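You operate a simulated robot arm through the tools that you are given. There is no shell and no other tool.

You run a simulated robot arm. Do the job below in one go: nothing can be reset, and whatever is moved stays where it is left.

JOB
Plug the yellow lead and the headset into the intercom box.
Fine: free the reel's red lever before you move the yellow plug, and brake the reel again after. Where these are worked on the way, their far stop is far enough and under half their travel is too little: red lever.

It is judged by the outcome, as a careful person would: the job done as asked, and still so three seconds after it is handed in. It fails if anything else is knocked over, pushed out of place, dropped, spilled or broken.

ROBOT AND FRAMES
A 6-joint arm with a two-finger gripper, fixed in place. Base frame: the origin is at the foot of the arm, x ahead of it, y to its left, z up; the work surface is at about z = 0.76. Lengths are in m, angles in degrees, forces in N, time in s.
Its first joint turns from -166.0 to 166.0 degrees. Payload 2.45 kg.
Tool frame: the origin (TCP) lies between the finger pads and is the grasp point; the fingertips stand 0.02 m ahead of it; z points along the fingers, y is the line along which they close. The gripper opens to 0.14 m. The gripper's body begins 0.168 m behind the TCP.
Orientation is told as [roll, pitch, yaw] about the base's x, y, z axes, in that order, counted from this pose: with the fingers straight down and closing along the base's y, the tool's x points along the base's -x, its y along +y and its z along -z.

CONTROLS
- The arm moves only by the tool send_rows. Its argument "series" is a list of rows, each a list of 7 numbers: the opening, from 0 (shut) to 1 (fully open), then the shift along the tool's x, y, z in units of 30 mm (1.0 is 30 mm), then the turn, a rotation vector about the tool's x, y, z in units of 6 degrees (1.0 is 6 degrees). In form: [[fingers, dx, dy, dz, rx, ry, rz], ...]. A call has 1 to 20 rows; each row shifts and turns the commanded pose from where the row before left it, along the tool's axes as they then stand. A call with a number of a shift or a turn outside -1 to 1 is refused whole. Rows are played at 5 a second. More than 0.05 m and 8.6 degrees between two rows, or a gripper value outside its range, and nothing of the call is played. Where a pose cannot be reached the arm comes as near as it can. A force on the tool above 70 N (or 10 N above the force at the start of the call, whichever is more), or a blocked arm, ends the call early, and 0.2 s more pass. The fingers move at their own pace (about 0.045 m/s each) and stop on an object; they squeeze with about 38 N. The grip force told is the motor's: it shows also when the fingers shut on nothing. Time passes only in rows, and 0.2 s behind the last, so rows that do not move let the fingers close. It gives the time, the measured TCP pose, the force on the tool (base axes), the opening and the grip force at its end, in the units of the frame above (readings bear some noise), with the torque about the TCP (base axes, N m) and any sound that the robot's microphone picked up.
- Cameras (640 x 400 px; columns grow to the right, rows downward): "scene" is fixed at [0.0505, -0.6505, 1.3989]; the picture's right is [0.55, -0.84, 0.00], its down [-0.35, -0.23, -0.91] and it looks along [0.76, 0.50, -0.42] (base axes); focal length 328 px, centre (320, 200). "wrist" rides on the gripper at [0.078, 0.011, -0.209] in the tool frame; the picture's right is [-0.14, 0.99, 0.00], its down [-0.92, -0.13, -0.37] and it looks along [-0.37, -0.05, 0.93] (tool axes); focal length 280 px, centre (320, 200). There is no depth. A picture from a camera that has moved, and an enlarged one, comes with that camera's place and axes in the base frame and with its lens.
- grab_frame(camera): a new picture of that camera. The clock stands still meanwhile.
- zoom(camera, box): a new picture of the part [left, top, right, bottom] of that camera's present view, enlarged. The clock stands still meanwhile.
- finish_job(): hands the job in; it is judged then, once.

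Places have to be worked out from the pictures, the camera data and where the tool is seen. Open the gripper and draw the arm clear of the work before you hand the job in, unless the task says otherwise.

The tools are called after "Emit:" as name(argument=value, ...) on one line, values as JSON. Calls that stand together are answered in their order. send_rows: Moves the arm, as the interface text tells. Its arguments: {"type":"object","properties":{"series":{"type":"array","items":{"type":"array","items":{"type":"number"}}}},"required":["series"]} The other tools are called the same way: grab_frame (camera) takes a picture; zoom (camera, box) takes an enlarged picture of a part of a camera's view; finish_job () hands the job in.

At the start:

```text
time: 0.0
position: [0.817, 0.0432, 1.1561]
ee_rot: [0.0, 0.1, 0.0]
ft_force: [0.1, 0.1, -0.3]
wrist_torque: [-0.03, 0.0, 0.0]
finger_gap: 0.1403
gripper_force: 0.0
```

scene: 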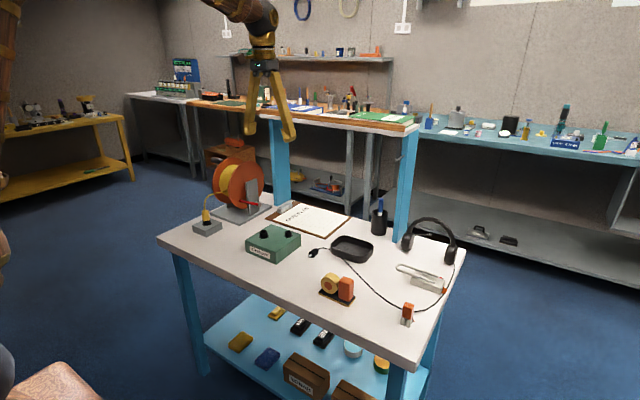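
wrist: 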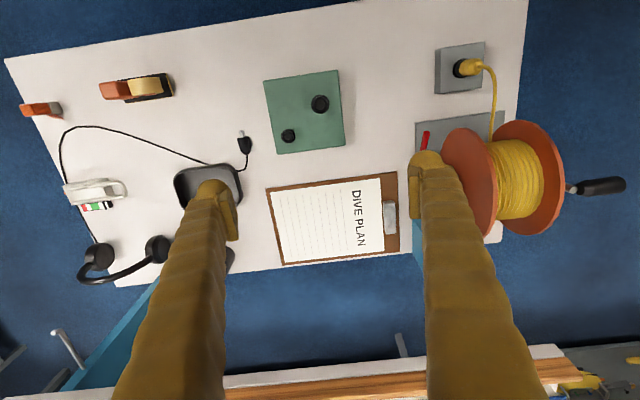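

I start by looking closer at the items: the reel with its red lever, the yellow plug in its parking block, the intercom box and the headset plug.

Emit:
zoom(camera="scene", box=[180, 140, 320, 270])

Emit:
zoom(camera="scene", box=[300, 200, 470, 330])

Emit:
zoom(camera="wrist", box=[400, 20, 640, 260])

Emit:
zoom(camera="wrist", box=[220, 50, 380, 190])

```text
3.08 times, centred on (250, 205) of scene
camera zoom: at [0.0505, -0.6505, 1.3989], right [0.55, -0.84, 0.0], down [-0.35, -0.23, -0.91], along [0.76, 0.5, -0.42], focal length 1008 px, centre (535, 185)
```

zoom: 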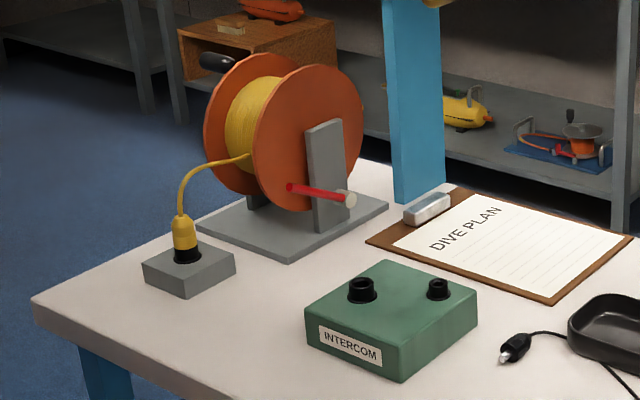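

```text
3.08 times, centred on (385, 265) of scene
camera zoom: at [0.0505, -0.6505, 1.3989], right [0.55, -0.84, 0.0], down [-0.35, -0.23, -0.91], along [0.76, 0.5, -0.42], focal length 1008 px, centre (120, 0)
```

zoom: 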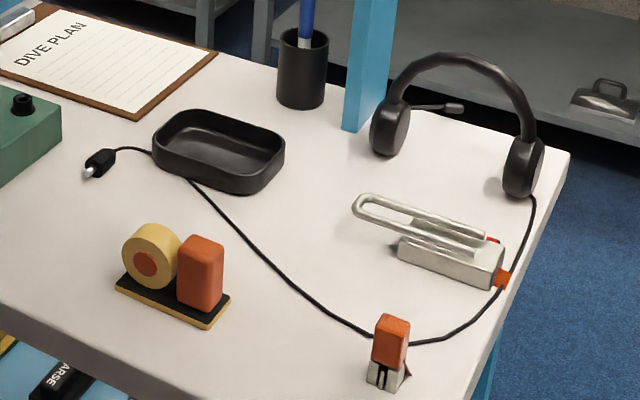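

```text
1.67 times, centred on (520, 140) of wrist
camera zoom: at [0.7391, 0.0537, 1.3648], right [0.14, 0.99, 0.0], down [0.92, -0.13, 0.37], along [0.37, -0.05, -0.93], focal length 467 px, centre (-13, 300)
```

zoom: 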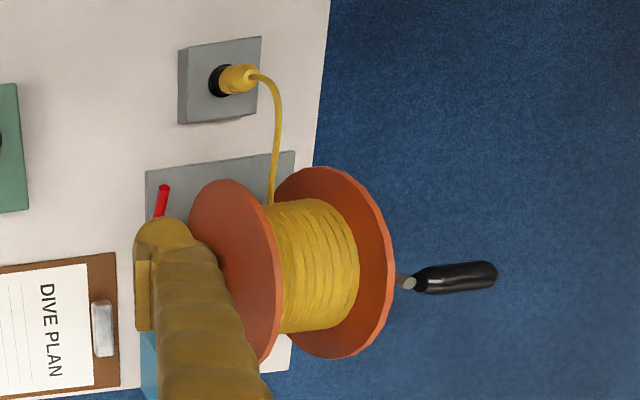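

```text
2.86 times, centred on (300, 120) of wrist
camera zoom: at [0.7391, 0.0537, 1.3648], right [0.14, 0.99, 0.0], down [0.92, -0.13, 0.37], along [0.37, -0.05, -0.93], focal length 801 px, centre (377, 429)
```

zoom: 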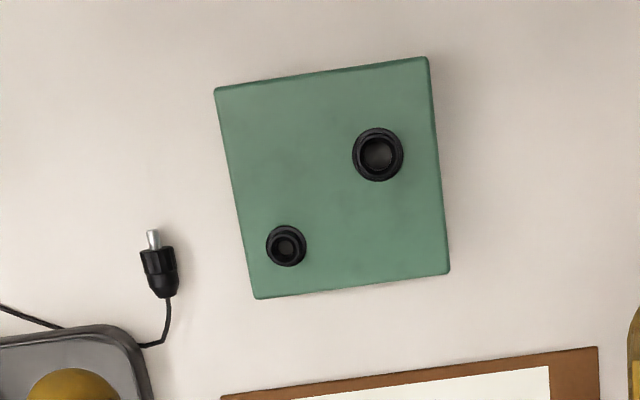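

The sockets sit on top of the box (big one about [0.768, 0.053, 0.815], small one about [0.816, -0.016, 0.815]). I enlarge the lever, plug and the headset cable's clips for detail.

Emit:
zoom(camera="scene", box=[225, 165, 285, 225])

Emit:
zoom(camera="scene", box=[190, 195, 230, 240])

Emit:
zoom(camera="scene", box=[300, 235, 350, 270])

Emit:
zoom(camera="scene", box=[385, 255, 465, 335])

Emit:
zoom(camera="wrist", box=[10, 60, 250, 290])

```text
6.67 times, centred on (255, 195) of scene
camera zoom: at [0.0505, -0.6505, 1.3989], right [0.55, -0.84, 0.0], down [-0.35, -0.23, -0.91], along [0.76, 0.5, -0.42], focal length 2183 px, centre (753, 233)
```

zoom: 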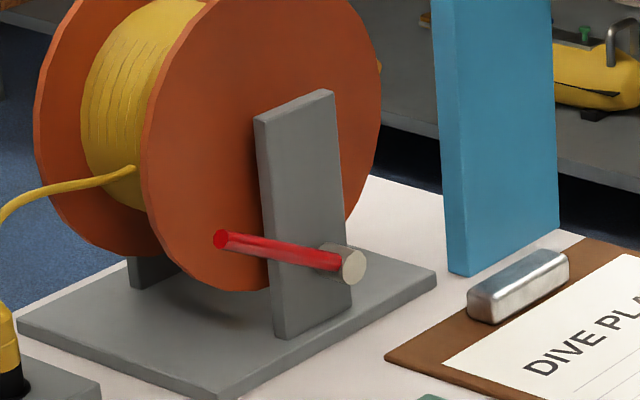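

```text
8.89 times, centred on (210, 218) of scene
camera zoom: at [0.0505, -0.6505, 1.3989], right [0.55, -0.84, 0.0], down [-0.35, -0.23, -0.91], along [0.76, 0.5, -0.42], focal length 2911 px, centre (1298, 44)
```

zoom: 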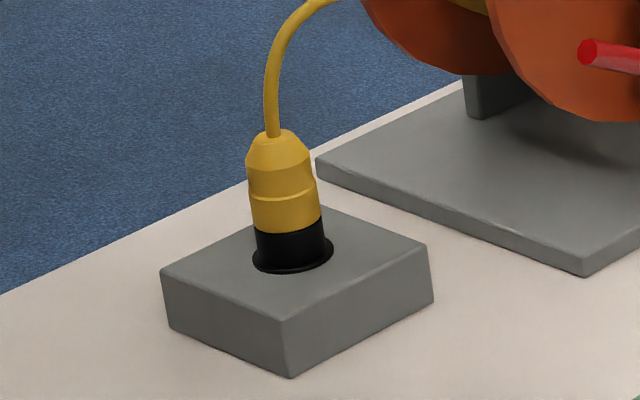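

```text
11.43 times, centred on (325, 252) of scene
camera zoom: at [0.0505, -0.6505, 1.3989], right [0.55, -0.84, 0.0], down [-0.35, -0.23, -0.91], along [0.76, 0.5, -0.42], focal length 3743 px, centre (263, -400)
```

zoom: 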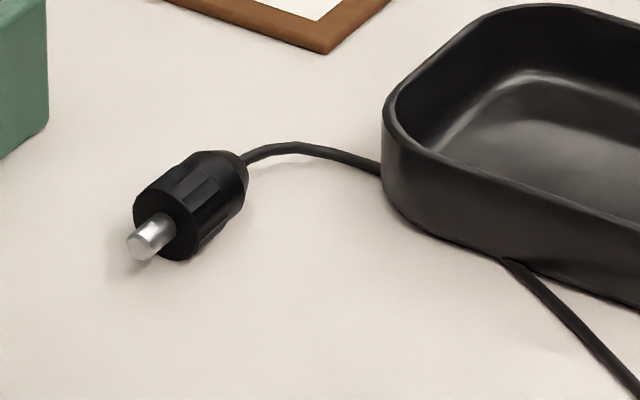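

```text
5.00 times, centred on (425, 295) of scene
camera zoom: at [0.0505, -0.6505, 1.3989], right [0.55, -0.84, 0.0], down [-0.35, -0.23, -0.91], along [0.76, 0.5, -0.42], focal length 1637 px, centre (-205, -275)
```

zoom: 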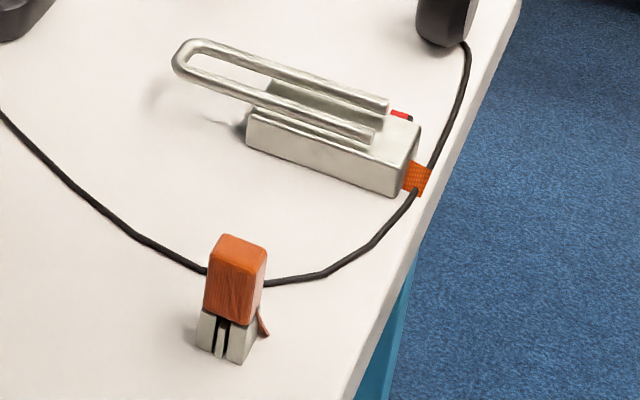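

```text
1.74 times, centred on (130, 175) of wrist
camera zoom: at [0.7391, 0.0537, 1.3648], right [0.14, 0.99, 0.0], down [0.92, -0.13, 0.37], along [0.37, -0.05, -0.93], focal length 488 px, centre (650, 244)
```

zoom: 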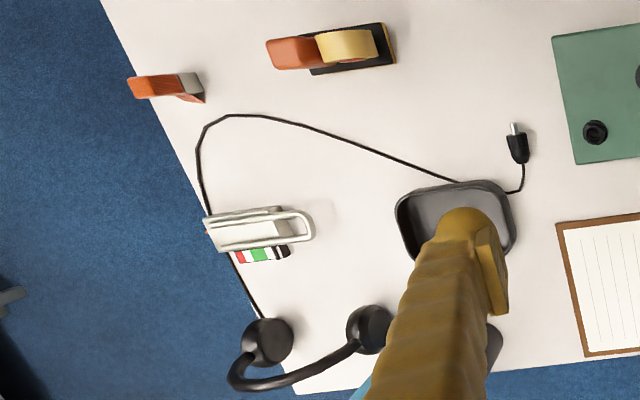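

The lever appears to pivot near [0.92, 0.22, 0.82] on the −y side of the reel's upright with its red tip toward [0.83, 0.225, 0.87]. I move the arm down and to the left with shut fingers to get a nearer view.

Emit:
send_rows(series=[[0, 0.56, 0.475, 0.88, 0, 0, 0], [0, 0.56, 0.475, 0.88, 0, 0, 0], [0, 0.56, 0.475, 0.88, 0, 0, 0], [0, 0.56, 0.475, 0.88, 0, 0, 0], [0, 0, 0, 0, 0, 0, 0], [0, 0, 0, 0, 0, 0, 0], [0, 0, 0, 0, 0, 0, 0]])

Emit:
grab_frame(camera="wrist")

Emit:
zoom(camera="wrist", box=[360, 50, 560, 300])

Emit:
zoom(camera="wrist", box=[100, 50, 300, 300])

```text
time: 1.6
position: [0.7467, 0.0995, 1.0526]
ee_rot: [-0.1, 0.0, 0.1]
ft_force: [0.2, -0.3, 0.1]
wrist_torque: [-0.02, -0.02, 0.0]
finger_gap: 0.0002
gripper_force: 2.7
```

```text
taken
camera wrist: at [0.6711, 0.1114, 1.2604], right [0.14, 0.99, 0.0], down [0.92, -0.13, 0.37], along [0.37, -0.05, -0.93], focal length 280 px, centre (320, 200)
```

wrist: 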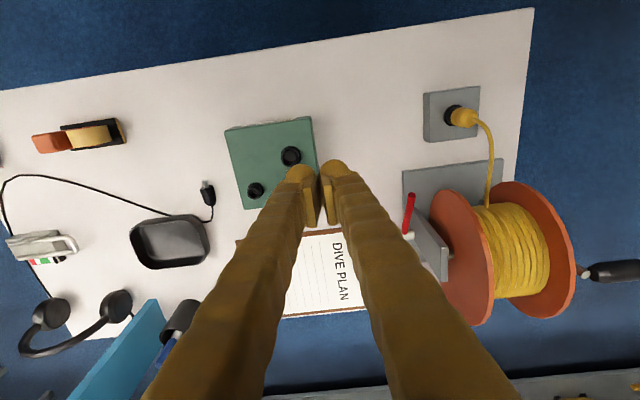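

```text
1.60 times, centred on (460, 175) of wrist
camera zoom: at [0.6711, 0.1114, 1.2604], right [0.14, 0.99, 0.0], down [0.92, -0.13, 0.37], along [0.37, -0.05, -0.93], focal length 449 px, centre (96, 240)
```

zoom: 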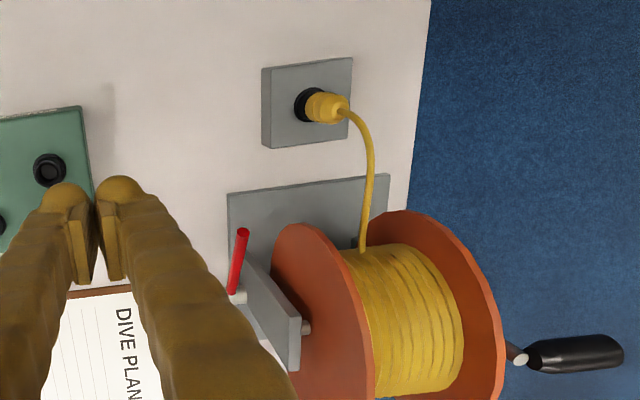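

```text
1.60 times, centred on (200, 175) of wrist
camera zoom: at [0.6711, 0.1114, 1.2604], right [0.14, 0.99, 0.0], down [0.92, -0.13, 0.37], along [0.37, -0.05, -0.93], focal length 449 px, centre (512, 240)
```

zoom: 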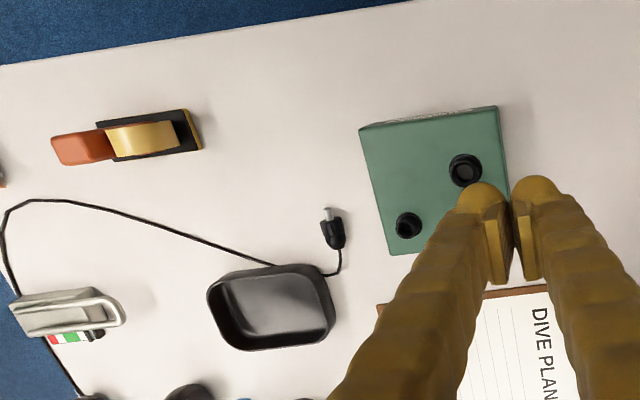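

The reel lever's tip comes out near [0.83, 0.225, 0.874] and its pivot near [0.938, 0.232, 0.811]; the headset cord appears to run under the tray's corner. I swing over to the right side for a close view of the headset plug, cord and tray.

Emit:
send_rows(series=[[0, -0.08, -0.952, 0.173, 0, 0, 0], [0, -0.08, -0.952, 0.173, 0, 0, 0], [0, -0.08, -0.952, 0.173, 0, 0, 0], [0, -0.08, -0.952, 0.173, 0, 0, 0], [0, -0.08, -0.952, 0.173, 0, 0, 0], [0, -0.08, -0.952, 0.173, 0, 0, 0], [0, -0.08, -0.952, 0.173, 0, 0, 0], [0, -0.08, -0.952, 0.173, 0, 0, 0], [0, -0.08, -0.952, 0.173, 0, 0, 0], [0, -0.08, -0.952, 0.173, 0, 0, 0], [0, -0.08, -0.952, 0.173, 0, 0, 0], [0, -0.08, -0.952, 0.173, 0, 0, 0], [0, -0.08, -0.952, 0.173, 0, 0, 0], [0, -0.08, -0.952, 0.173, 0, 0, 0], [0, 0, 0, 0, 0, 0, 0]])

Emit:
grab_frame(camera="wrist")

Emit:
zoom(camera="wrist", box=[370, 90, 530, 250])

Emit:
zoom(camera="wrist", box=[100, 60, 320, 300])

```text
time: 4.8
position: [0.7834, -0.3026, 0.9784]
ee_rot: [0.0, 0.0, 0.0]
ft_force: [0.1, -0.2, 0.2]
wrist_torque: [-0.02, 0.01, -0.01]
finger_gap: 0.0
gripper_force: 29.5
```

```text
taken
camera wrist: at [0.7061, -0.2915, 1.1867], right [0.14, 0.99, 0.0], down [0.92, -0.13, 0.37], along [0.37, -0.05, -0.93], focal length 280 px, centre (320, 200)
```

wrist: 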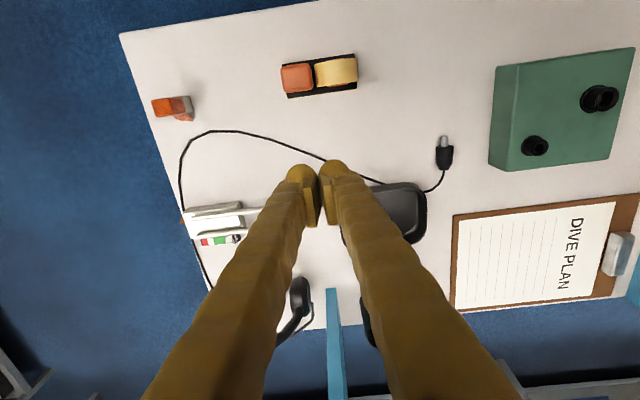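

```text
2.50 times, centred on (450, 170) of wrist
camera zoom: at [0.7061, -0.2915, 1.1867], right [0.14, 0.99, 0.0], down [0.92, -0.13, 0.37], along [0.37, -0.05, -0.93], focal length 701 px, centre (-5, 275)
```

zoom: 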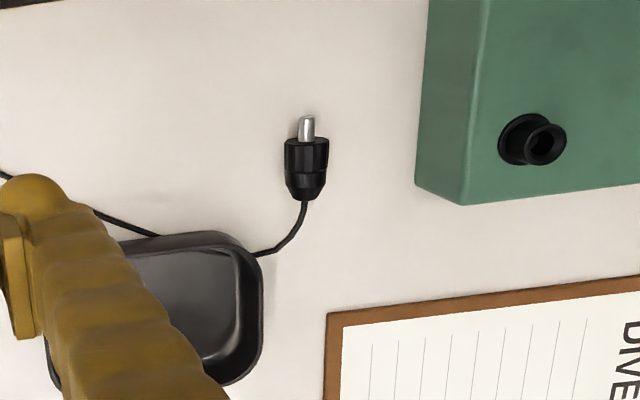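

```text
1.67 times, centred on (210, 180) of wrist
camera zoom: at [0.7061, -0.2915, 1.1867], right [0.14, 0.99, 0.0], down [0.92, -0.13, 0.37], along [0.37, -0.05, -0.93], focal length 467 px, centre (503, 233)
```

zoom: 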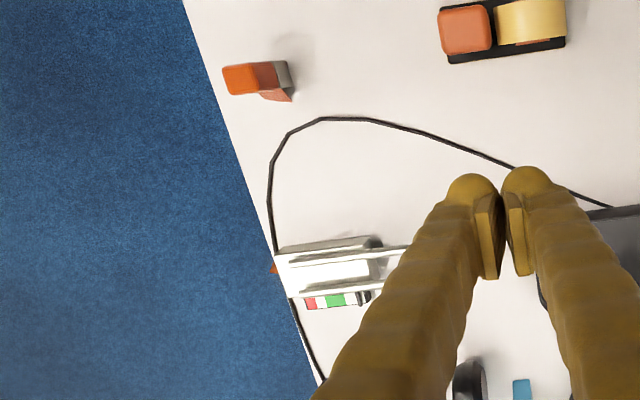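

The cord clearly goes beneath the tray's corner, and further on it passes the grey bail device. I enlarge those spots strongly from the fixed camera to see whether the cord is held there.

Emit:
zoom(camera="scene", box=[390, 260, 450, 300])

Emit:
zoom(camera="scene", box=[452, 278, 480, 298])

Emit:
zoom(camera="scene", box=[395, 295, 425, 330])

Emit:
zoom(camera="scene", box=[325, 232, 375, 265])

Emit:
zoom(camera="wrist", box=[175, 190, 255, 260])

```text
10.00 times, centred on (420, 280) of scene
camera zoom: at [0.0505, -0.6505, 1.3989], right [0.55, -0.84, 0.0], down [-0.35, -0.23, -0.91], along [0.76, 0.5, -0.42], focal length 3275 px, centre (-680, -600)
```

zoom: 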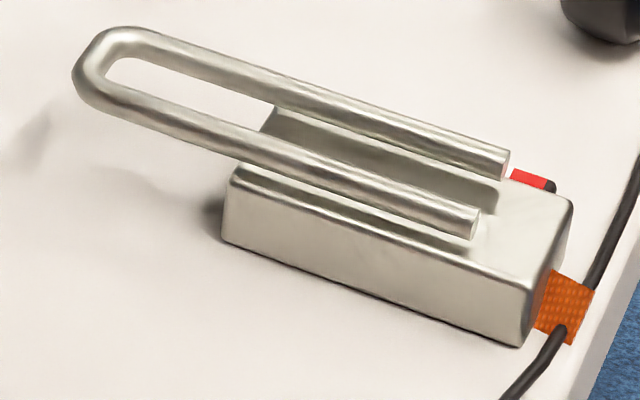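

```text
16.00 times, centred on (466, 288) of scene
camera zoom: at [0.0505, -0.6505, 1.3989], right [0.55, -0.84, 0.0], down [-0.35, -0.23, -0.91], along [0.76, 0.5, -0.42], focal length 5240 px, centre (-2016, -1208)
```

zoom: 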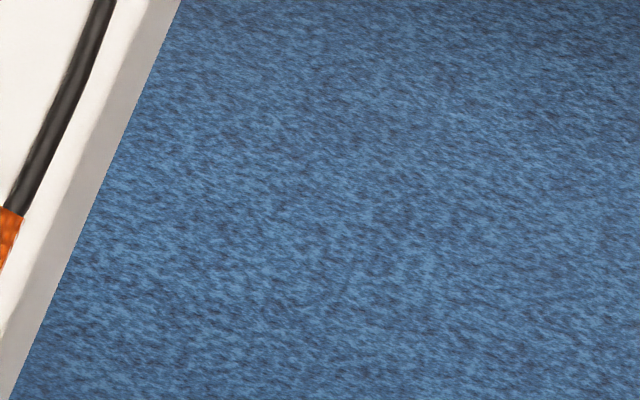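

```text
11.43 times, centred on (410, 312) of scene
camera zoom: at [0.0505, -0.6505, 1.3989], right [0.55, -0.84, 0.0], down [-0.35, -0.23, -0.91], along [0.76, 0.5, -0.42], focal length 3743 px, centre (-709, -1086)
```

zoom: 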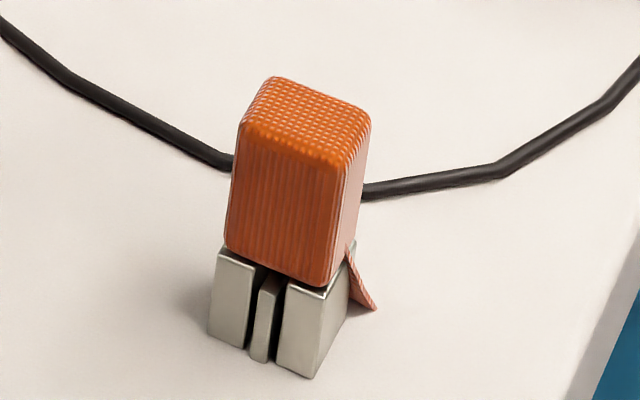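

```text
12.12 times, centred on (350, 248) of scene
camera zoom: at [0.0505, -0.6505, 1.3989], right [0.55, -0.84, 0.0], down [-0.35, -0.23, -0.91], along [0.76, 0.5, -0.42], focal length 3970 px, centre (-44, -388)
```

zoom: 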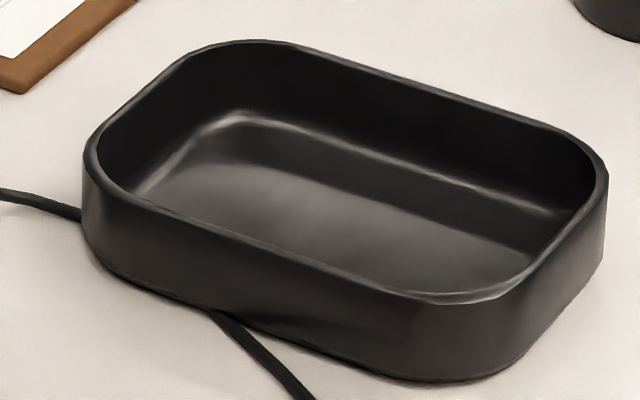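

```text
5.71 times, centred on (215, 225) of wrist
camera zoom: at [0.7061, -0.2915, 1.1867], right [0.14, 0.99, 0.0], down [0.92, -0.13, 0.37], along [0.37, -0.05, -0.93], focal length 1602 px, centre (920, 57)
```

zoom: 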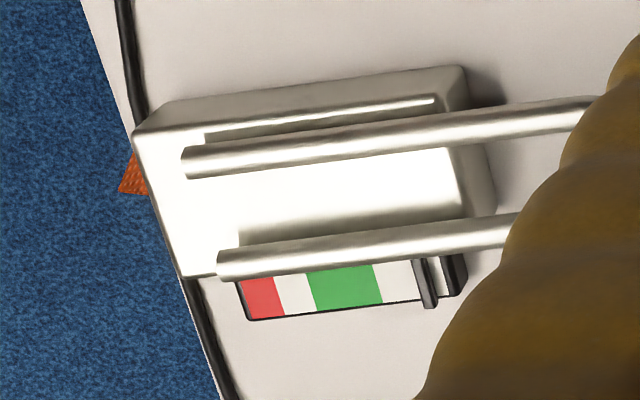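

The tray stands over the cord's corner and the cord curls round the bail device, so I will have to draw the headset lead gently and watch it. First the reel: I go back over to the left with open fingers to look straight at the red lever.

Emit:
send_rows(series=[[1, 0.08, 0.968, -0.041, 0, 0, 0], [1, 0.08, 0.968, -0.041, 0, 0, 0], [1, 0.08, 0.968, -0.041, 0, 0, 0], [1, 0.08, 0.968, -0.041, 0, 0, 0], [1, 0.08, 0.968, -0.041, 0, 0, 0], [1, 0.08, 0.968, -0.041, 0, 0, 0], [1, 0.08, 0.968, -0.041, 0, 0, 0], [1, 0.08, 0.968, -0.041, 0, 0, 0], [1, 0.08, 0.968, -0.041, 0, 0, 0], [1, 0.08, 0.968, -0.041, 0, 0, 0], [1, 0.08, 0.968, -0.041, 0, 0, 0], [1, 0.08, 0.968, -0.041, 0, 0, 0], [1, 0.08, 0.968, -0.041, 0, 0, 0], [1, 0.08, 0.968, -0.041, 0, 0, 0], [1, 0.08, 0.968, -0.041, 0, 0, 0], [1, 0.08, 0.968, -0.041, 0, 0, 0], [1, 0.08, 0.968, -0.041, 0, 0, 0], [1, 0.08, 0.968, -0.041, 0, 0, 0], [1, 0, 0, 0, 0, 0, 0]])

Emit:
grab_frame(camera="wrist")

Emit:
zoom(camera="wrist", box=[260, 140, 420, 280])

Emit:
zoom(camera="wrist", box=[330, 20, 470, 150])

```text
time: 8.8
position: [0.7418, 0.2201, 1.0002]
ee_rot: [0.1, 0.0, 0.0]
ft_force: [-0.8, 0.4, 1.1]
wrist_torque: [0.0, 0.03, -0.01]
finger_gap: 0.1401
gripper_force: 0.1
```

```text
taken
camera wrist: at [0.6644, 0.2319, 1.2088], right [0.14, 0.99, 0.0], down [0.92, -0.13, 0.37], along [0.37, -0.05, -0.93], focal length 280 px, centre (320, 200)
```

wrist: 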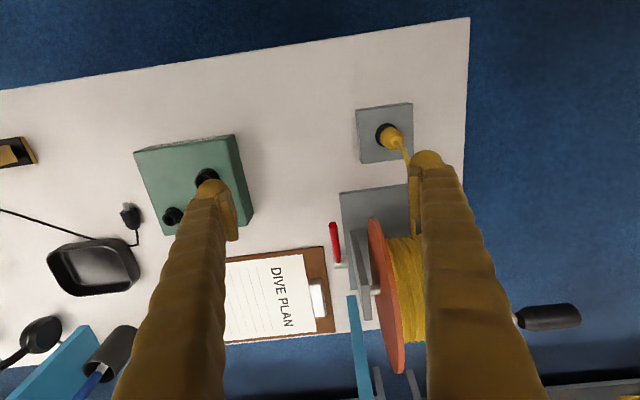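

```text
2.86 times, centred on (340, 210) of wrist
camera zoom: at [0.6644, 0.2319, 1.2088], right [0.14, 0.99, 0.0], down [0.92, -0.13, 0.37], along [0.37, -0.05, -0.93], focal length 801 px, centre (263, 171)
```

zoom: 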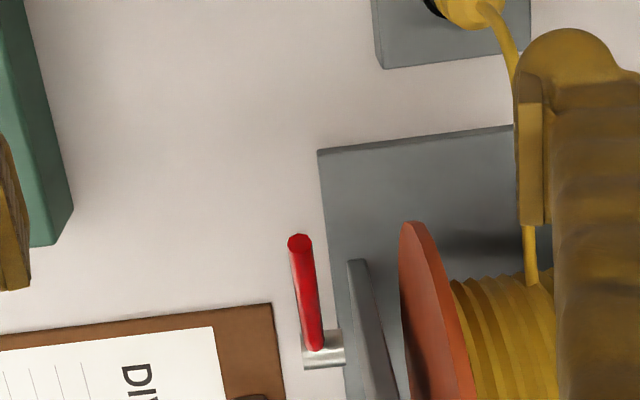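

```text
3.08 times, centred on (400, 85) of wrist
camera zoom: at [0.6644, 0.2319, 1.2088], right [0.14, 0.99, 0.0], down [0.92, -0.13, 0.37], along [0.37, -0.05, -0.93], focal length 863 px, centre (74, 554)
```

zoom: 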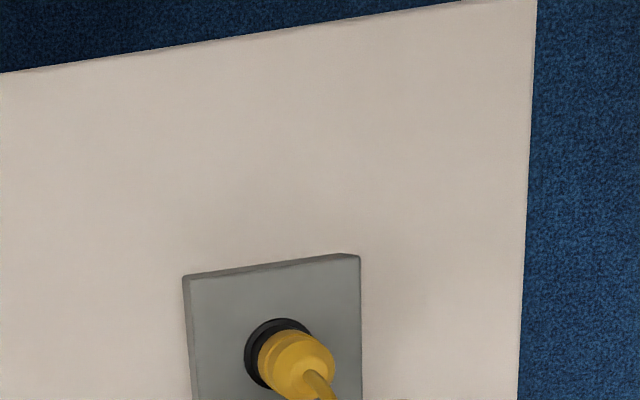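

The lever is at y ≈ 0.226, pivot about (x 0.938, z 0.811), tip about (0.834, 0.874), and its gap to the upright is too narrow for a finger, so I will push it with shut fingers from below. First I shut the fingers and pitch the tool so the fingers point forward and down.

Emit:
send_rows(series=[[0, 0, 0, 0, 0, -1, 0], [0, 0, 0, 0, 0, -1, 0], [0, 0, 0, 0, 0, -1, 0], [0, 0, 0, 0, 0, -1, 0], [0, 0, 0, 0, 0, -1, 0], [0, 0, 0, 0, 0, -1, 0], [0, 0, 0, 0, 0, -1, 0], [0, 0, 0, 0, 0, -1, 0], [0, 0, 0, 0, 0, -1, 0], [0, 0, 0, 0, 0, -1, 0], [0, 0, 0, 0, 0, 0, 0]])

Emit:
grab_frame(camera="scene")

Emit:
grab_frame(camera="wrist")

```text
time: 11.2
position: [0.7387, 0.2205, 0.9979]
ee_rot: [0.0, -60.0, 0.0]
ft_force: [-0.6, -0.3, 0.1]
wrist_torque: [-0.03, 0.0, 0.03]
finger_gap: 0.0001
gripper_force: 29.0
```

```text
taken
```

scene: 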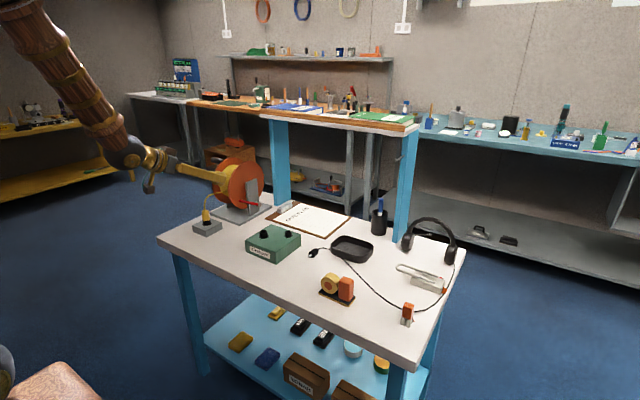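

```text
taken
camera wrist: at [0.5202, 0.2324, 1.0351], right [0.07, 0.99, 0.12], down [0.14, -0.13, 0.98], along [0.99, -0.05, -0.15], focal length 280 px, centre (320, 200)
```

wrist: 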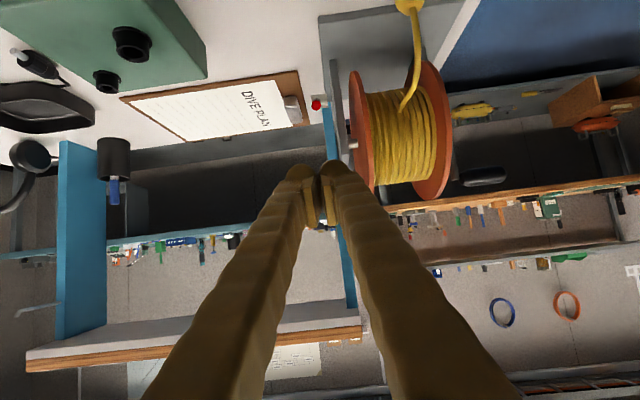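

The tool now points forward and down at 60°, parallel to the lever. I lower it to a line just beneath the lever and slide forward under it.

Emit:
send_rows(series=[[0, 0.8, -0.0375, 0.51, 0, 0, 0], [0, 0.8, -0.0375, 0.51, 0, 0, 0], [0, 0.8, -0.0375, 0.51, 0, 0, 0], [0, 0.8, -0.0375, 0.51, 0, 0, 0], [0, 0, 0, 0, 0, 0, 0]])

Emit:
grab_frame(camera="wrist")

Emit:
zoom(camera="scene", box=[180, 150, 290, 240])

```text
time: 12.4
position: [0.7438, 0.217, 0.8843]
ee_rot: [-0.1, -60.0, 0.1]
ft_force: [0.2, -0.1, 0.7]
wrist_torque: [-0.02, 0.01, 0.0]
finger_gap: 0.0
gripper_force: 29.2
```

```text
taken
camera wrist: at [0.5245, 0.2287, 0.9213], right [0.07, 0.99, 0.12], down [0.14, -0.13, 0.98], along [0.99, -0.05, -0.15], focal length 280 px, centre (320, 200)
```

wrist: 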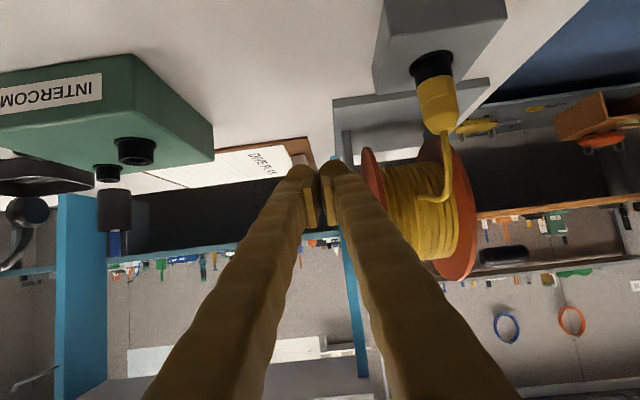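

```text
4.44 times, centred on (235, 195) of scene
camera zoom: at [0.0505, -0.6505, 1.3989], right [0.55, -0.84, 0.0], down [-0.35, -0.23, -0.91], along [0.76, 0.5, -0.42], focal length 1456 px, centre (698, 222)
```

zoom: 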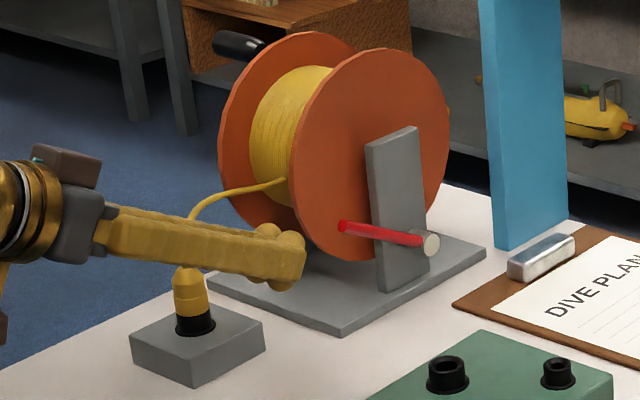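

The fingers are lined up behind and below the lever. I slide forward 0.12 m along the tool axis, under the lever.

Emit:
send_rows(series=[[0, 0, -0.03, 0.8, 0, 0, 0], [0, 0, 0, 0.8, 0, 0, 0], [0, 0, 0, 0.8, 0, 0, 0], [0, 0, 0, 0.8, 0, 0, 0], [0, 0, 0, 0.8, 0, 0, 0], [0, 0, 0, 0, 0, 0, 0]])

Emit:
zoom(camera="scene", box=[200, 160, 290, 235])

Emit:
grab_frame(camera="wrist")

```text
time: 13.8
position: [0.85, 0.2137, 0.825]
ee_rot: [-0.4, -59.9, 0.3]
ft_force: [-0.3, 0.3, -0.4]
wrist_torque: [0.02, 0.0, -0.02]
finger_gap: 0.0
gripper_force: 28.9
```

```text
5.33 times, centred on (245, 198) of scene
camera zoom: at [0.0505, -0.6505, 1.3989], right [0.55, -0.84, 0.0], down [-0.35, -0.23, -0.91], along [0.76, 0.5, -0.42], focal length 1747 px, centre (720, 213)
```

zoom: 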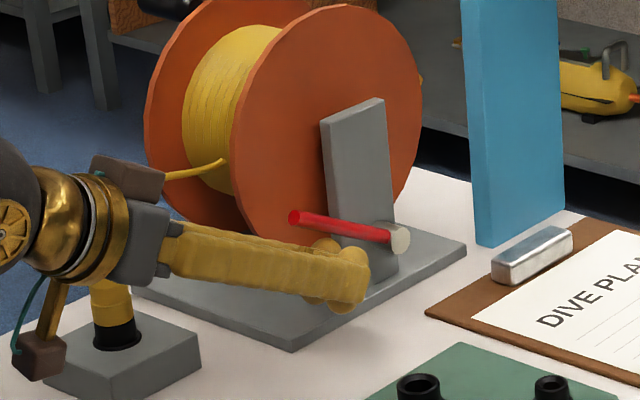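

```text
taken
camera wrist: at [0.6303, 0.2271, 0.8623], right [0.07, 0.99, 0.12], down [0.14, -0.12, 0.98], along [0.99, -0.05, -0.15], focal length 280 px, centre (320, 200)
```

wrist: 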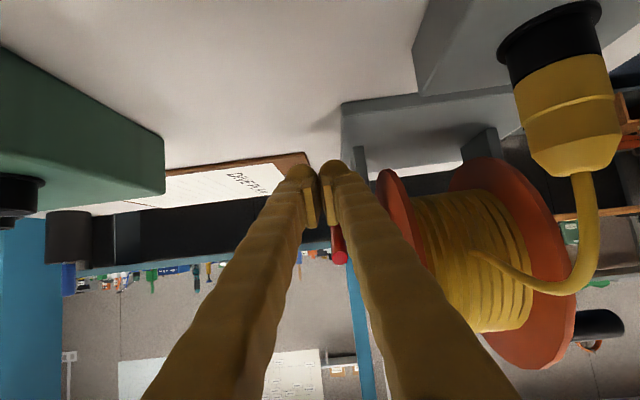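

The fingers are beneath the lever (its red tip shows just above the right finger). I shift 4 mm to the left for better overlap and then press up gently in small steps to learn which way the lever gives.

Emit:
send_rows(series=[[0, 0, 0.13, 0, 0, 0, 0], [0, -0.15, 0, 0, 0, 0, 0], [0, -0.15, 0, 0, 0, 0, 0], [0, -0.15, 0, 0, 0, 0, 0], [0, 0, 0, 0, 0, 0, 0]])

Emit:
zoom(camera="scene", box=[220, 170, 280, 220])

```text
time: 15.0
position: [0.8553, 0.2188, 0.8366]
ee_rot: [0.0, -60.0, 0.0]
ft_force: [-0.5, 0.9, -1.1]
wrist_torque: [0.0, -0.03, -0.03]
finger_gap: 0.0
gripper_force: 29.8
```

```text
8.00 times, centred on (250, 195) of scene
camera zoom: at [0.0505, -0.6505, 1.3989], right [0.55, -0.84, 0.0], down [-0.35, -0.23, -0.91], along [0.76, 0.5, -0.42], focal length 2620 px, centre (880, 240)
```

zoom: 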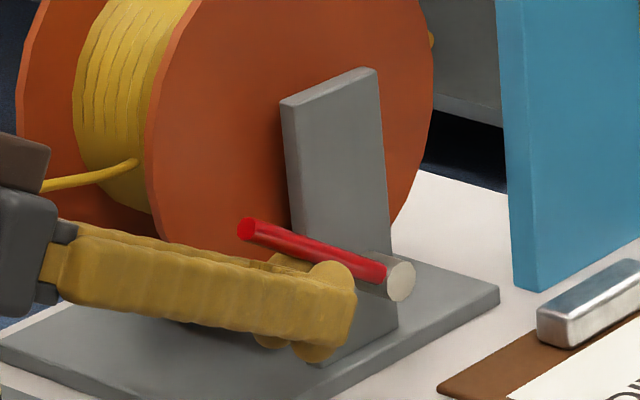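

The lever tip rose about 9 mm with hardly any force, so it frees upward. I now swing the tool around the lever's pivot, turning 6° a row, pushing the lever up and over.

Emit:
send_rows(series=[[0, -0.3, 0, -0.05, 0, 1, 0], [0, -0.3, 0, -0.05, 0, 1, 0], [0, -0.3, 0, -0.05, 0, 1, 0], [0, -0.3, 0, -0.05, 0, 1, 0], [0, -0.3, 0, -0.05, 0, 1, 0], [0, 0, 0, 0, 0, 0, 0]])

Emit:
zoom(camera="scene", box=[210, 150, 290, 220])

```text
time: 16.4
position: [0.8771, 0.2128, 0.872]
ee_rot: [-1.3, -33.9, -0.1]
ft_force: [0.1, 0.3, -0.4]
wrist_torque: [0.01, -0.02, 0.0]
finger_gap: 0.0001
gripper_force: 29.2
out of reach, approached as far as the arm can: row 5
```

```text
5.71 times, centred on (250, 185) of scene
camera zoom: at [0.0505, -0.6505, 1.3989], right [0.55, -0.84, 0.0], down [-0.35, -0.23, -0.91], along [0.76, 0.5, -0.42], focal length 1871 px, centre (720, 286)
```

zoom: 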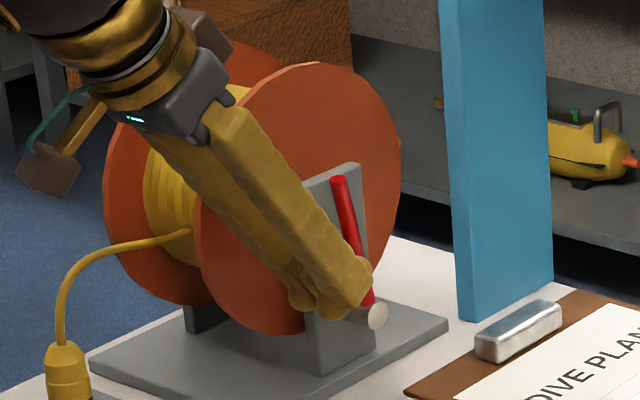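

The lever now stands at about 70° (from 31°), moving freely; the arm reported a reach limit on the last turn. I go on pushing it forward with plain +x shifts at this tilt.

Emit:
send_rows(series=[[0, -0.27, 0, 0.18, 0, 0, 0], [0, -0.27, 0, 0.18, 0, 0, 0], [0, -0.27, 0, 0.18, 0, 0, 0], [0, 0, 0, 0, 0, 0, 0]])

Emit:
zoom(camera="scene", box=[210, 150, 290, 220])

Emit:
grab_frame(camera="scene")

```text
time: 17.1
position: [0.8935, 0.2097, 0.8687]
ee_rot: [-1.5, -33.4, 0.0]
ft_force: [-22.8, -7.5, -2.9]
wrist_torque: [0.16, 0.13, 0.14]
finger_gap: 0.0
gripper_force: 29.3
stopped in row 3: the force on the tool passed its limit at 93 N (the readings are from after the stop); the commanded pose is now the measured one
```

```text
5.71 times, centred on (250, 185) of scene
camera zoom: at [0.0505, -0.6505, 1.3989], right [0.55, -0.84, 0.0], down [-0.35, -0.23, -0.91], along [0.76, 0.5, -0.42], focal length 1871 px, centre (720, 286)
```

zoom: 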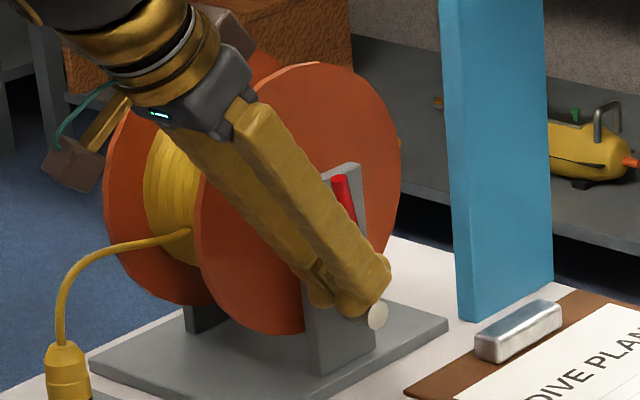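

```text
taken
```

scene: 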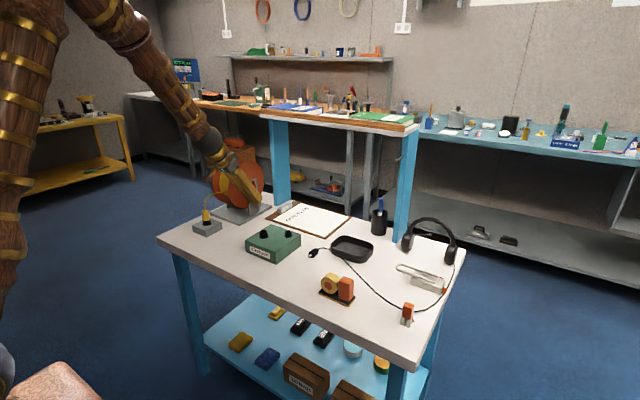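

The push met a firm stop (93 N) with the lever near 70°; the reel itself looks unmoved. I look with the wrist camera to see what exactly is in contact before deciding whether this is the lever's far stop.

Emit:
grab_frame(camera="wrist")

Emit:
zoom(camera="wrist", box=[260, 120, 420, 260])

Emit:
zoom(camera="scene", box=[235, 165, 275, 200])

```text
taken
camera wrist: at [0.7134, 0.2268, 0.999], right [0.13, 0.99, 0.05], down [0.56, -0.12, 0.82], along [0.82, -0.08, -0.57], focal length 280 px, centre (320, 200)
```

wrist: 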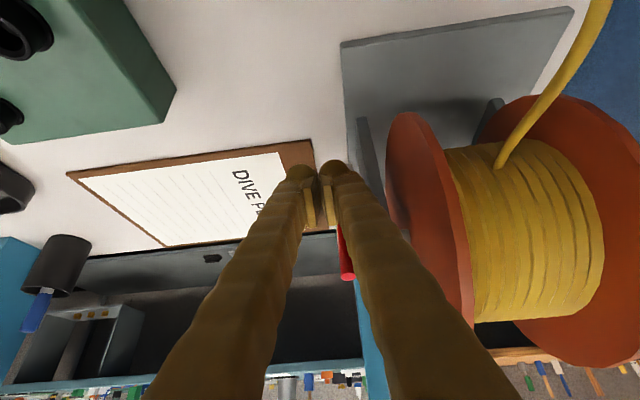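

```text
2.86 times, centred on (340, 190) of wrist
camera zoom: at [0.7134, 0.2268, 0.999], right [0.13, 0.99, 0.05], down [0.56, -0.12, 0.82], along [0.82, -0.08, -0.57], focal length 801 px, centre (263, 229)
```

zoom: 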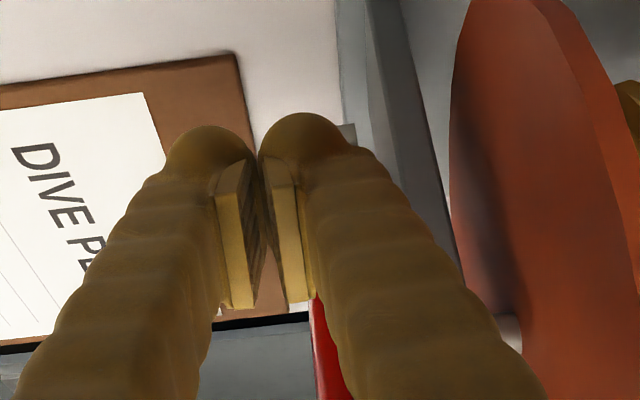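

```text
11.43 times, centred on (255, 182) of scene
camera zoom: at [0.0505, -0.6505, 1.3989], right [0.55, -0.84, 0.0], down [-0.35, -0.23, -0.91], along [0.76, 0.5, -0.42], focal length 3743 px, centre (1063, 400)
```

zoom: 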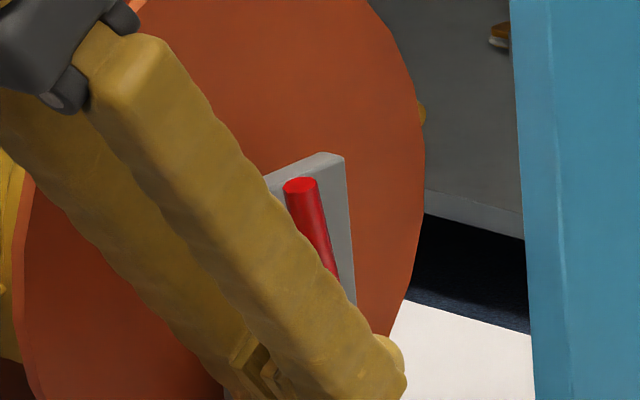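

The lever measures about 75° now, with only the right finger against it and nothing else touched, so it seems to be at its far stop. I back off to see whether it stays there.

Emit:
send_rows(series=[[0, 0.56, -0.1, -0.37, 0, 0, 0], [0, 0.56, 0, -0.37, 0, 0, 0], [0, 0.56, 0, -0.5, 0, 0, 0], [0, 0.3, 0, -0.6, 0, 0, 0], [0, 0, 0, 0, 0, 0, 0]])

Emit:
zoom(camera="scene", box=[210, 150, 290, 220])

Emit:
grab_frame(camera="wrist")

```text
time: 18.3
position: [0.8142, 0.2099, 0.881]
ee_rot: [-1.4, -33.5, 0.0]
ft_force: [-0.2, 0.1, -0.5]
wrist_torque: [-0.01, 0.01, -0.02]
finger_gap: 0.0
gripper_force: 28.7
```

```text
5.71 times, centred on (250, 185) of scene
camera zoom: at [0.0505, -0.6505, 1.3989], right [0.55, -0.84, 0.0], down [-0.35, -0.23, -0.91], along [0.76, 0.5, -0.42], focal length 1871 px, centre (720, 286)
```

zoom: 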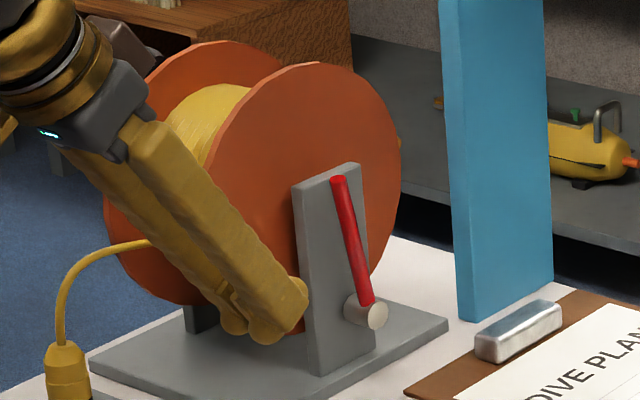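

```text
taken
camera wrist: at [0.6338, 0.2259, 1.0109], right [0.13, 0.99, 0.06], down [0.56, -0.12, 0.82], along [0.82, -0.07, -0.57], focal length 280 px, centre (320, 200)
```

wrist: 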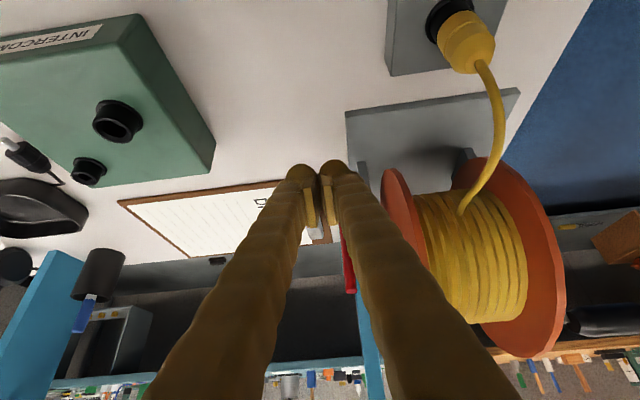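

The lever stays put at about 75°, so the reel is free. Now I retreat along the tool axis, set the fingers straight down again and open them, to look at the yellow plug.

Emit:
send_rows(series=[[0, 0, 0, -0.94, 0, 0, 0], [0, 0, 0, -0.94, 0, 0, 0], [0, 0, 0, -0.94, 0, 0, 0], [0, 0, 0, -0.94, 0, 0, 0], [0, 0, 0, -0.94, 0, 0, 0], [0.5, 0, 0, 0, 0, 0.93, 0], [0.5, 0, 0, 0, 0, 0.93, 0], [0.5, 0, 0, 0, 0, 0.93, 0], [0.5, 0, 0, 0, 0, 0.93, 0], [0.5, 0, 0, 0, 0, 0.93, 0], [0.5, 0, 0, 0, 0, 0.93, 0], [0.5, 0, 0, 0, 0, 0, 0]])

Emit:
grab_frame(camera="wrist")

Emit:
zoom(camera="scene", box=[185, 180, 240, 245])

```text
time: 20.9
position: [0.7356, 0.2136, 1.0003]
ee_rot: [-1.2, 0.0, -0.8]
ft_force: [0.4, 0.2, 0.8]
wrist_torque: [0.01, 0.0, 0.0]
finger_gap: 0.0699
gripper_force: 0.0
```

```text
taken
camera wrist: at [0.6585, 0.2298, 1.2085], right [0.15, 0.99, -0.02], down [0.92, -0.13, 0.37], along [0.36, -0.08, -0.93], focal length 280 px, centre (320, 200)
```

wrist: 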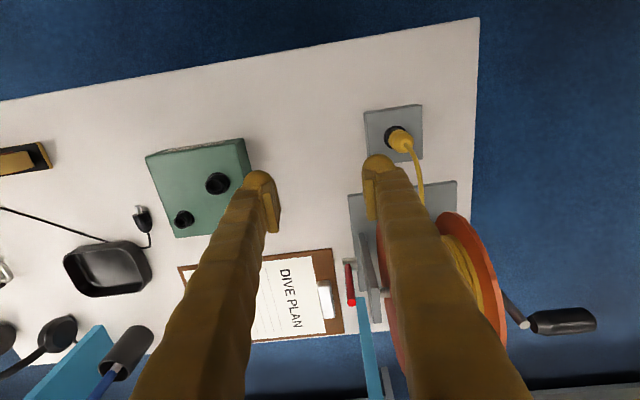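

```text
6.15 times, centred on (212, 212) of scene
camera zoom: at [0.0505, -0.6505, 1.3989], right [0.55, -0.84, 0.0], down [-0.35, -0.23, -0.91], along [0.76, 0.5, -0.42], focal length 2015 px, centre (982, 123)
```

zoom: 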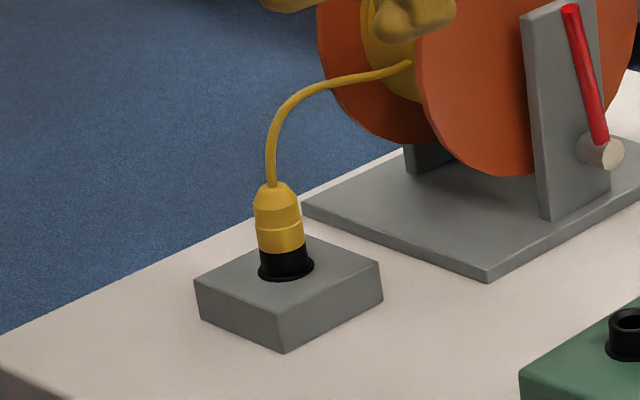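

The yellow plug stands in its block at about [0.741, 0.323], its yellow body about 30 mm thick from z ≈ 0.80 to 0.84. I level the residual tilt and move over it with half-open fingers, then check alignment.

Emit:
send_rows(series=[[0.5, -0.045, 0.912, 0.2, -0.2, 0, -0.133], [0.5, -0.045, 0.912, 0.2, 0, 0, 0], [0.5, -0.045, 0.912, 0.2, 0, 0, 0], [0.5, -0.045, 0.912, 0.2, 0, 0, 0], [0.5, 0, 0, 0, 0, 0, 0]])

Emit:
grab_frame(camera="wrist")

Emit:
zoom(camera="wrist", box=[250, 80, 400, 220])

Emit:
zoom(camera="scene", box=[170, 130, 270, 245])

```text
time: 22.1
position: [0.7432, 0.3227, 0.9761]
ee_rot: [0.0, 0.0, 0.1]
ft_force: [0.3, 0.8, -0.4]
wrist_torque: [-0.05, 0.0, 0.0]
finger_gap: 0.07
gripper_force: 0.1
```

```text
taken
camera wrist: at [0.6652, 0.3341, 1.1848], right [0.14, 0.99, 0.0], down [0.92, -0.13, 0.37], along [0.37, -0.05, -0.93], focal length 280 px, centre (320, 200)
```

wrist: 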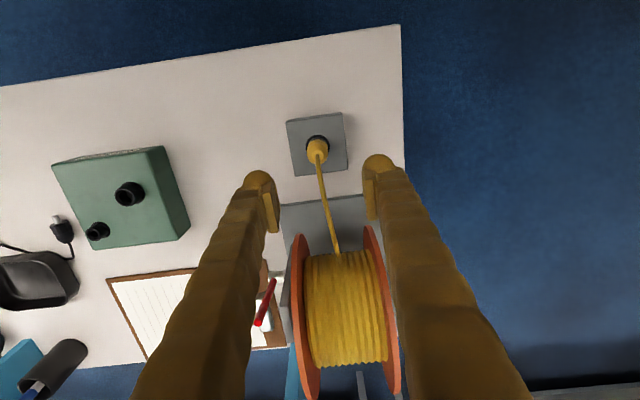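

```text
2.86 times, centred on (325, 150) of wrist
camera zoom: at [0.6652, 0.3341, 1.1848], right [0.14, 0.99, 0.0], down [0.92, -0.13, 0.37], along [0.37, -0.05, -0.93], focal length 801 px, centre (306, 343)
```

zoom: 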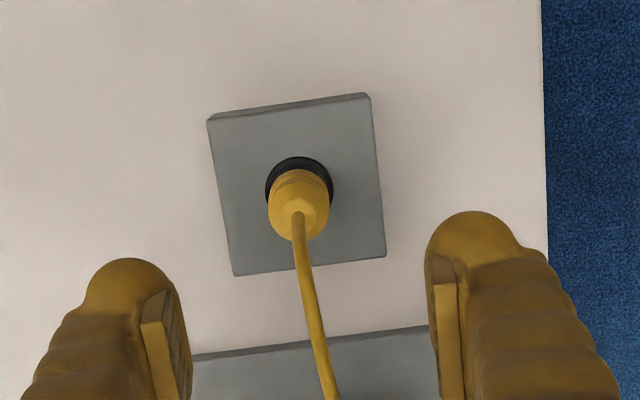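

```text
3.48 times, centred on (220, 188) of scene
camera zoom: at [0.0505, -0.6505, 1.3989], right [0.55, -0.84, 0.0], down [-0.35, -0.23, -0.91], along [0.76, 0.5, -0.42], focal length 1139 px, centre (668, 244)
```

zoom: 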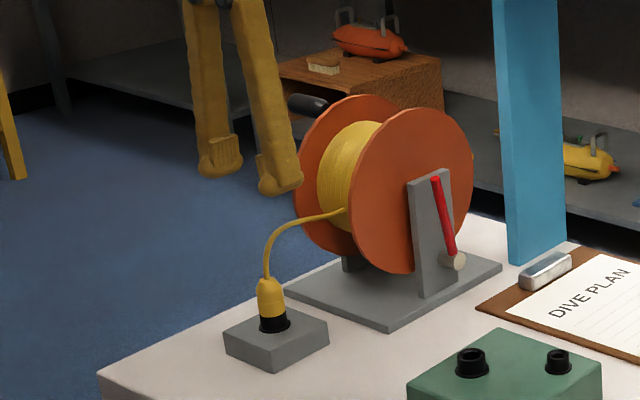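

The plug's axis reads [0.740, 0.320]; the fingers straddle it with the cord running between them. I descend to grip height z ≈ 0.813.

Emit:
send_rows(series=[[0.5, 0.1, -0.08, 0.8, 0, 0, 0], [0.5, 0, 0, 0.9, 0, 0, 0], [0.5, 0, 0, 0.9, 0, 0, 0], [0.5, 0, 0, 0.9, 0, 0, 0], [0.5, 0, 0, 0.9, 0, 0, 0], [0.5, 0, 0, 0.6, 0, 0, 0], [0.5, 0, 0, 0.4, 0, 0, 0], [0.5, 0, 0, 0, 0, 0, 0]])

Emit:
grab_frame(camera="wrist")

Emit:
zoom(camera="scene", box=[170, 170, 250, 245])

```text
time: 23.9
position: [0.7396, 0.3209, 0.8132]
ee_rot: [-0.1, -0.1, 0.0]
ft_force: [0.3, -0.2, 0.6]
wrist_torque: [0.01, 0.02, -0.02]
finger_gap: 0.07
gripper_force: 0.1
```

```text
taken
camera wrist: at [0.6614, 0.3314, 1.0217], right [0.14, 0.99, 0.0], down [0.92, -0.13, 0.37], along [0.37, -0.05, -0.93], focal length 280 px, centre (320, 200)
```

wrist: 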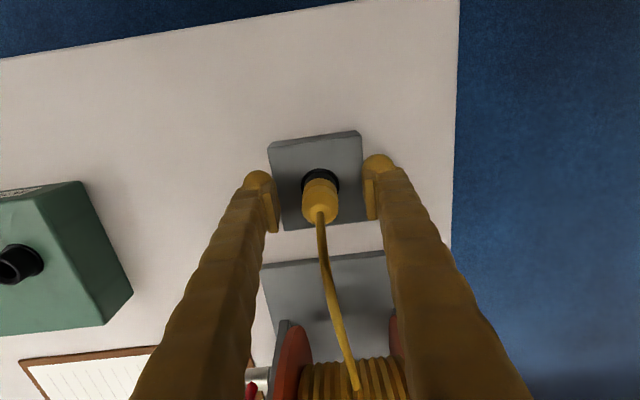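

```text
5.33 times, centred on (210, 208) of scene
camera zoom: at [0.0505, -0.6505, 1.3989], right [0.55, -0.84, 0.0], down [-0.35, -0.23, -0.91], along [0.76, 0.5, -0.42], focal length 1747 px, centre (907, 160)
```

zoom: 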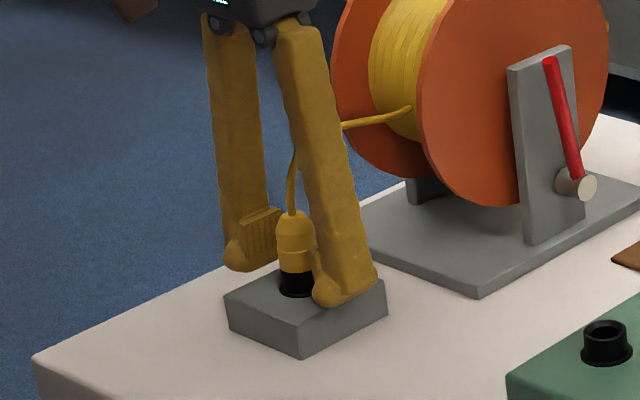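

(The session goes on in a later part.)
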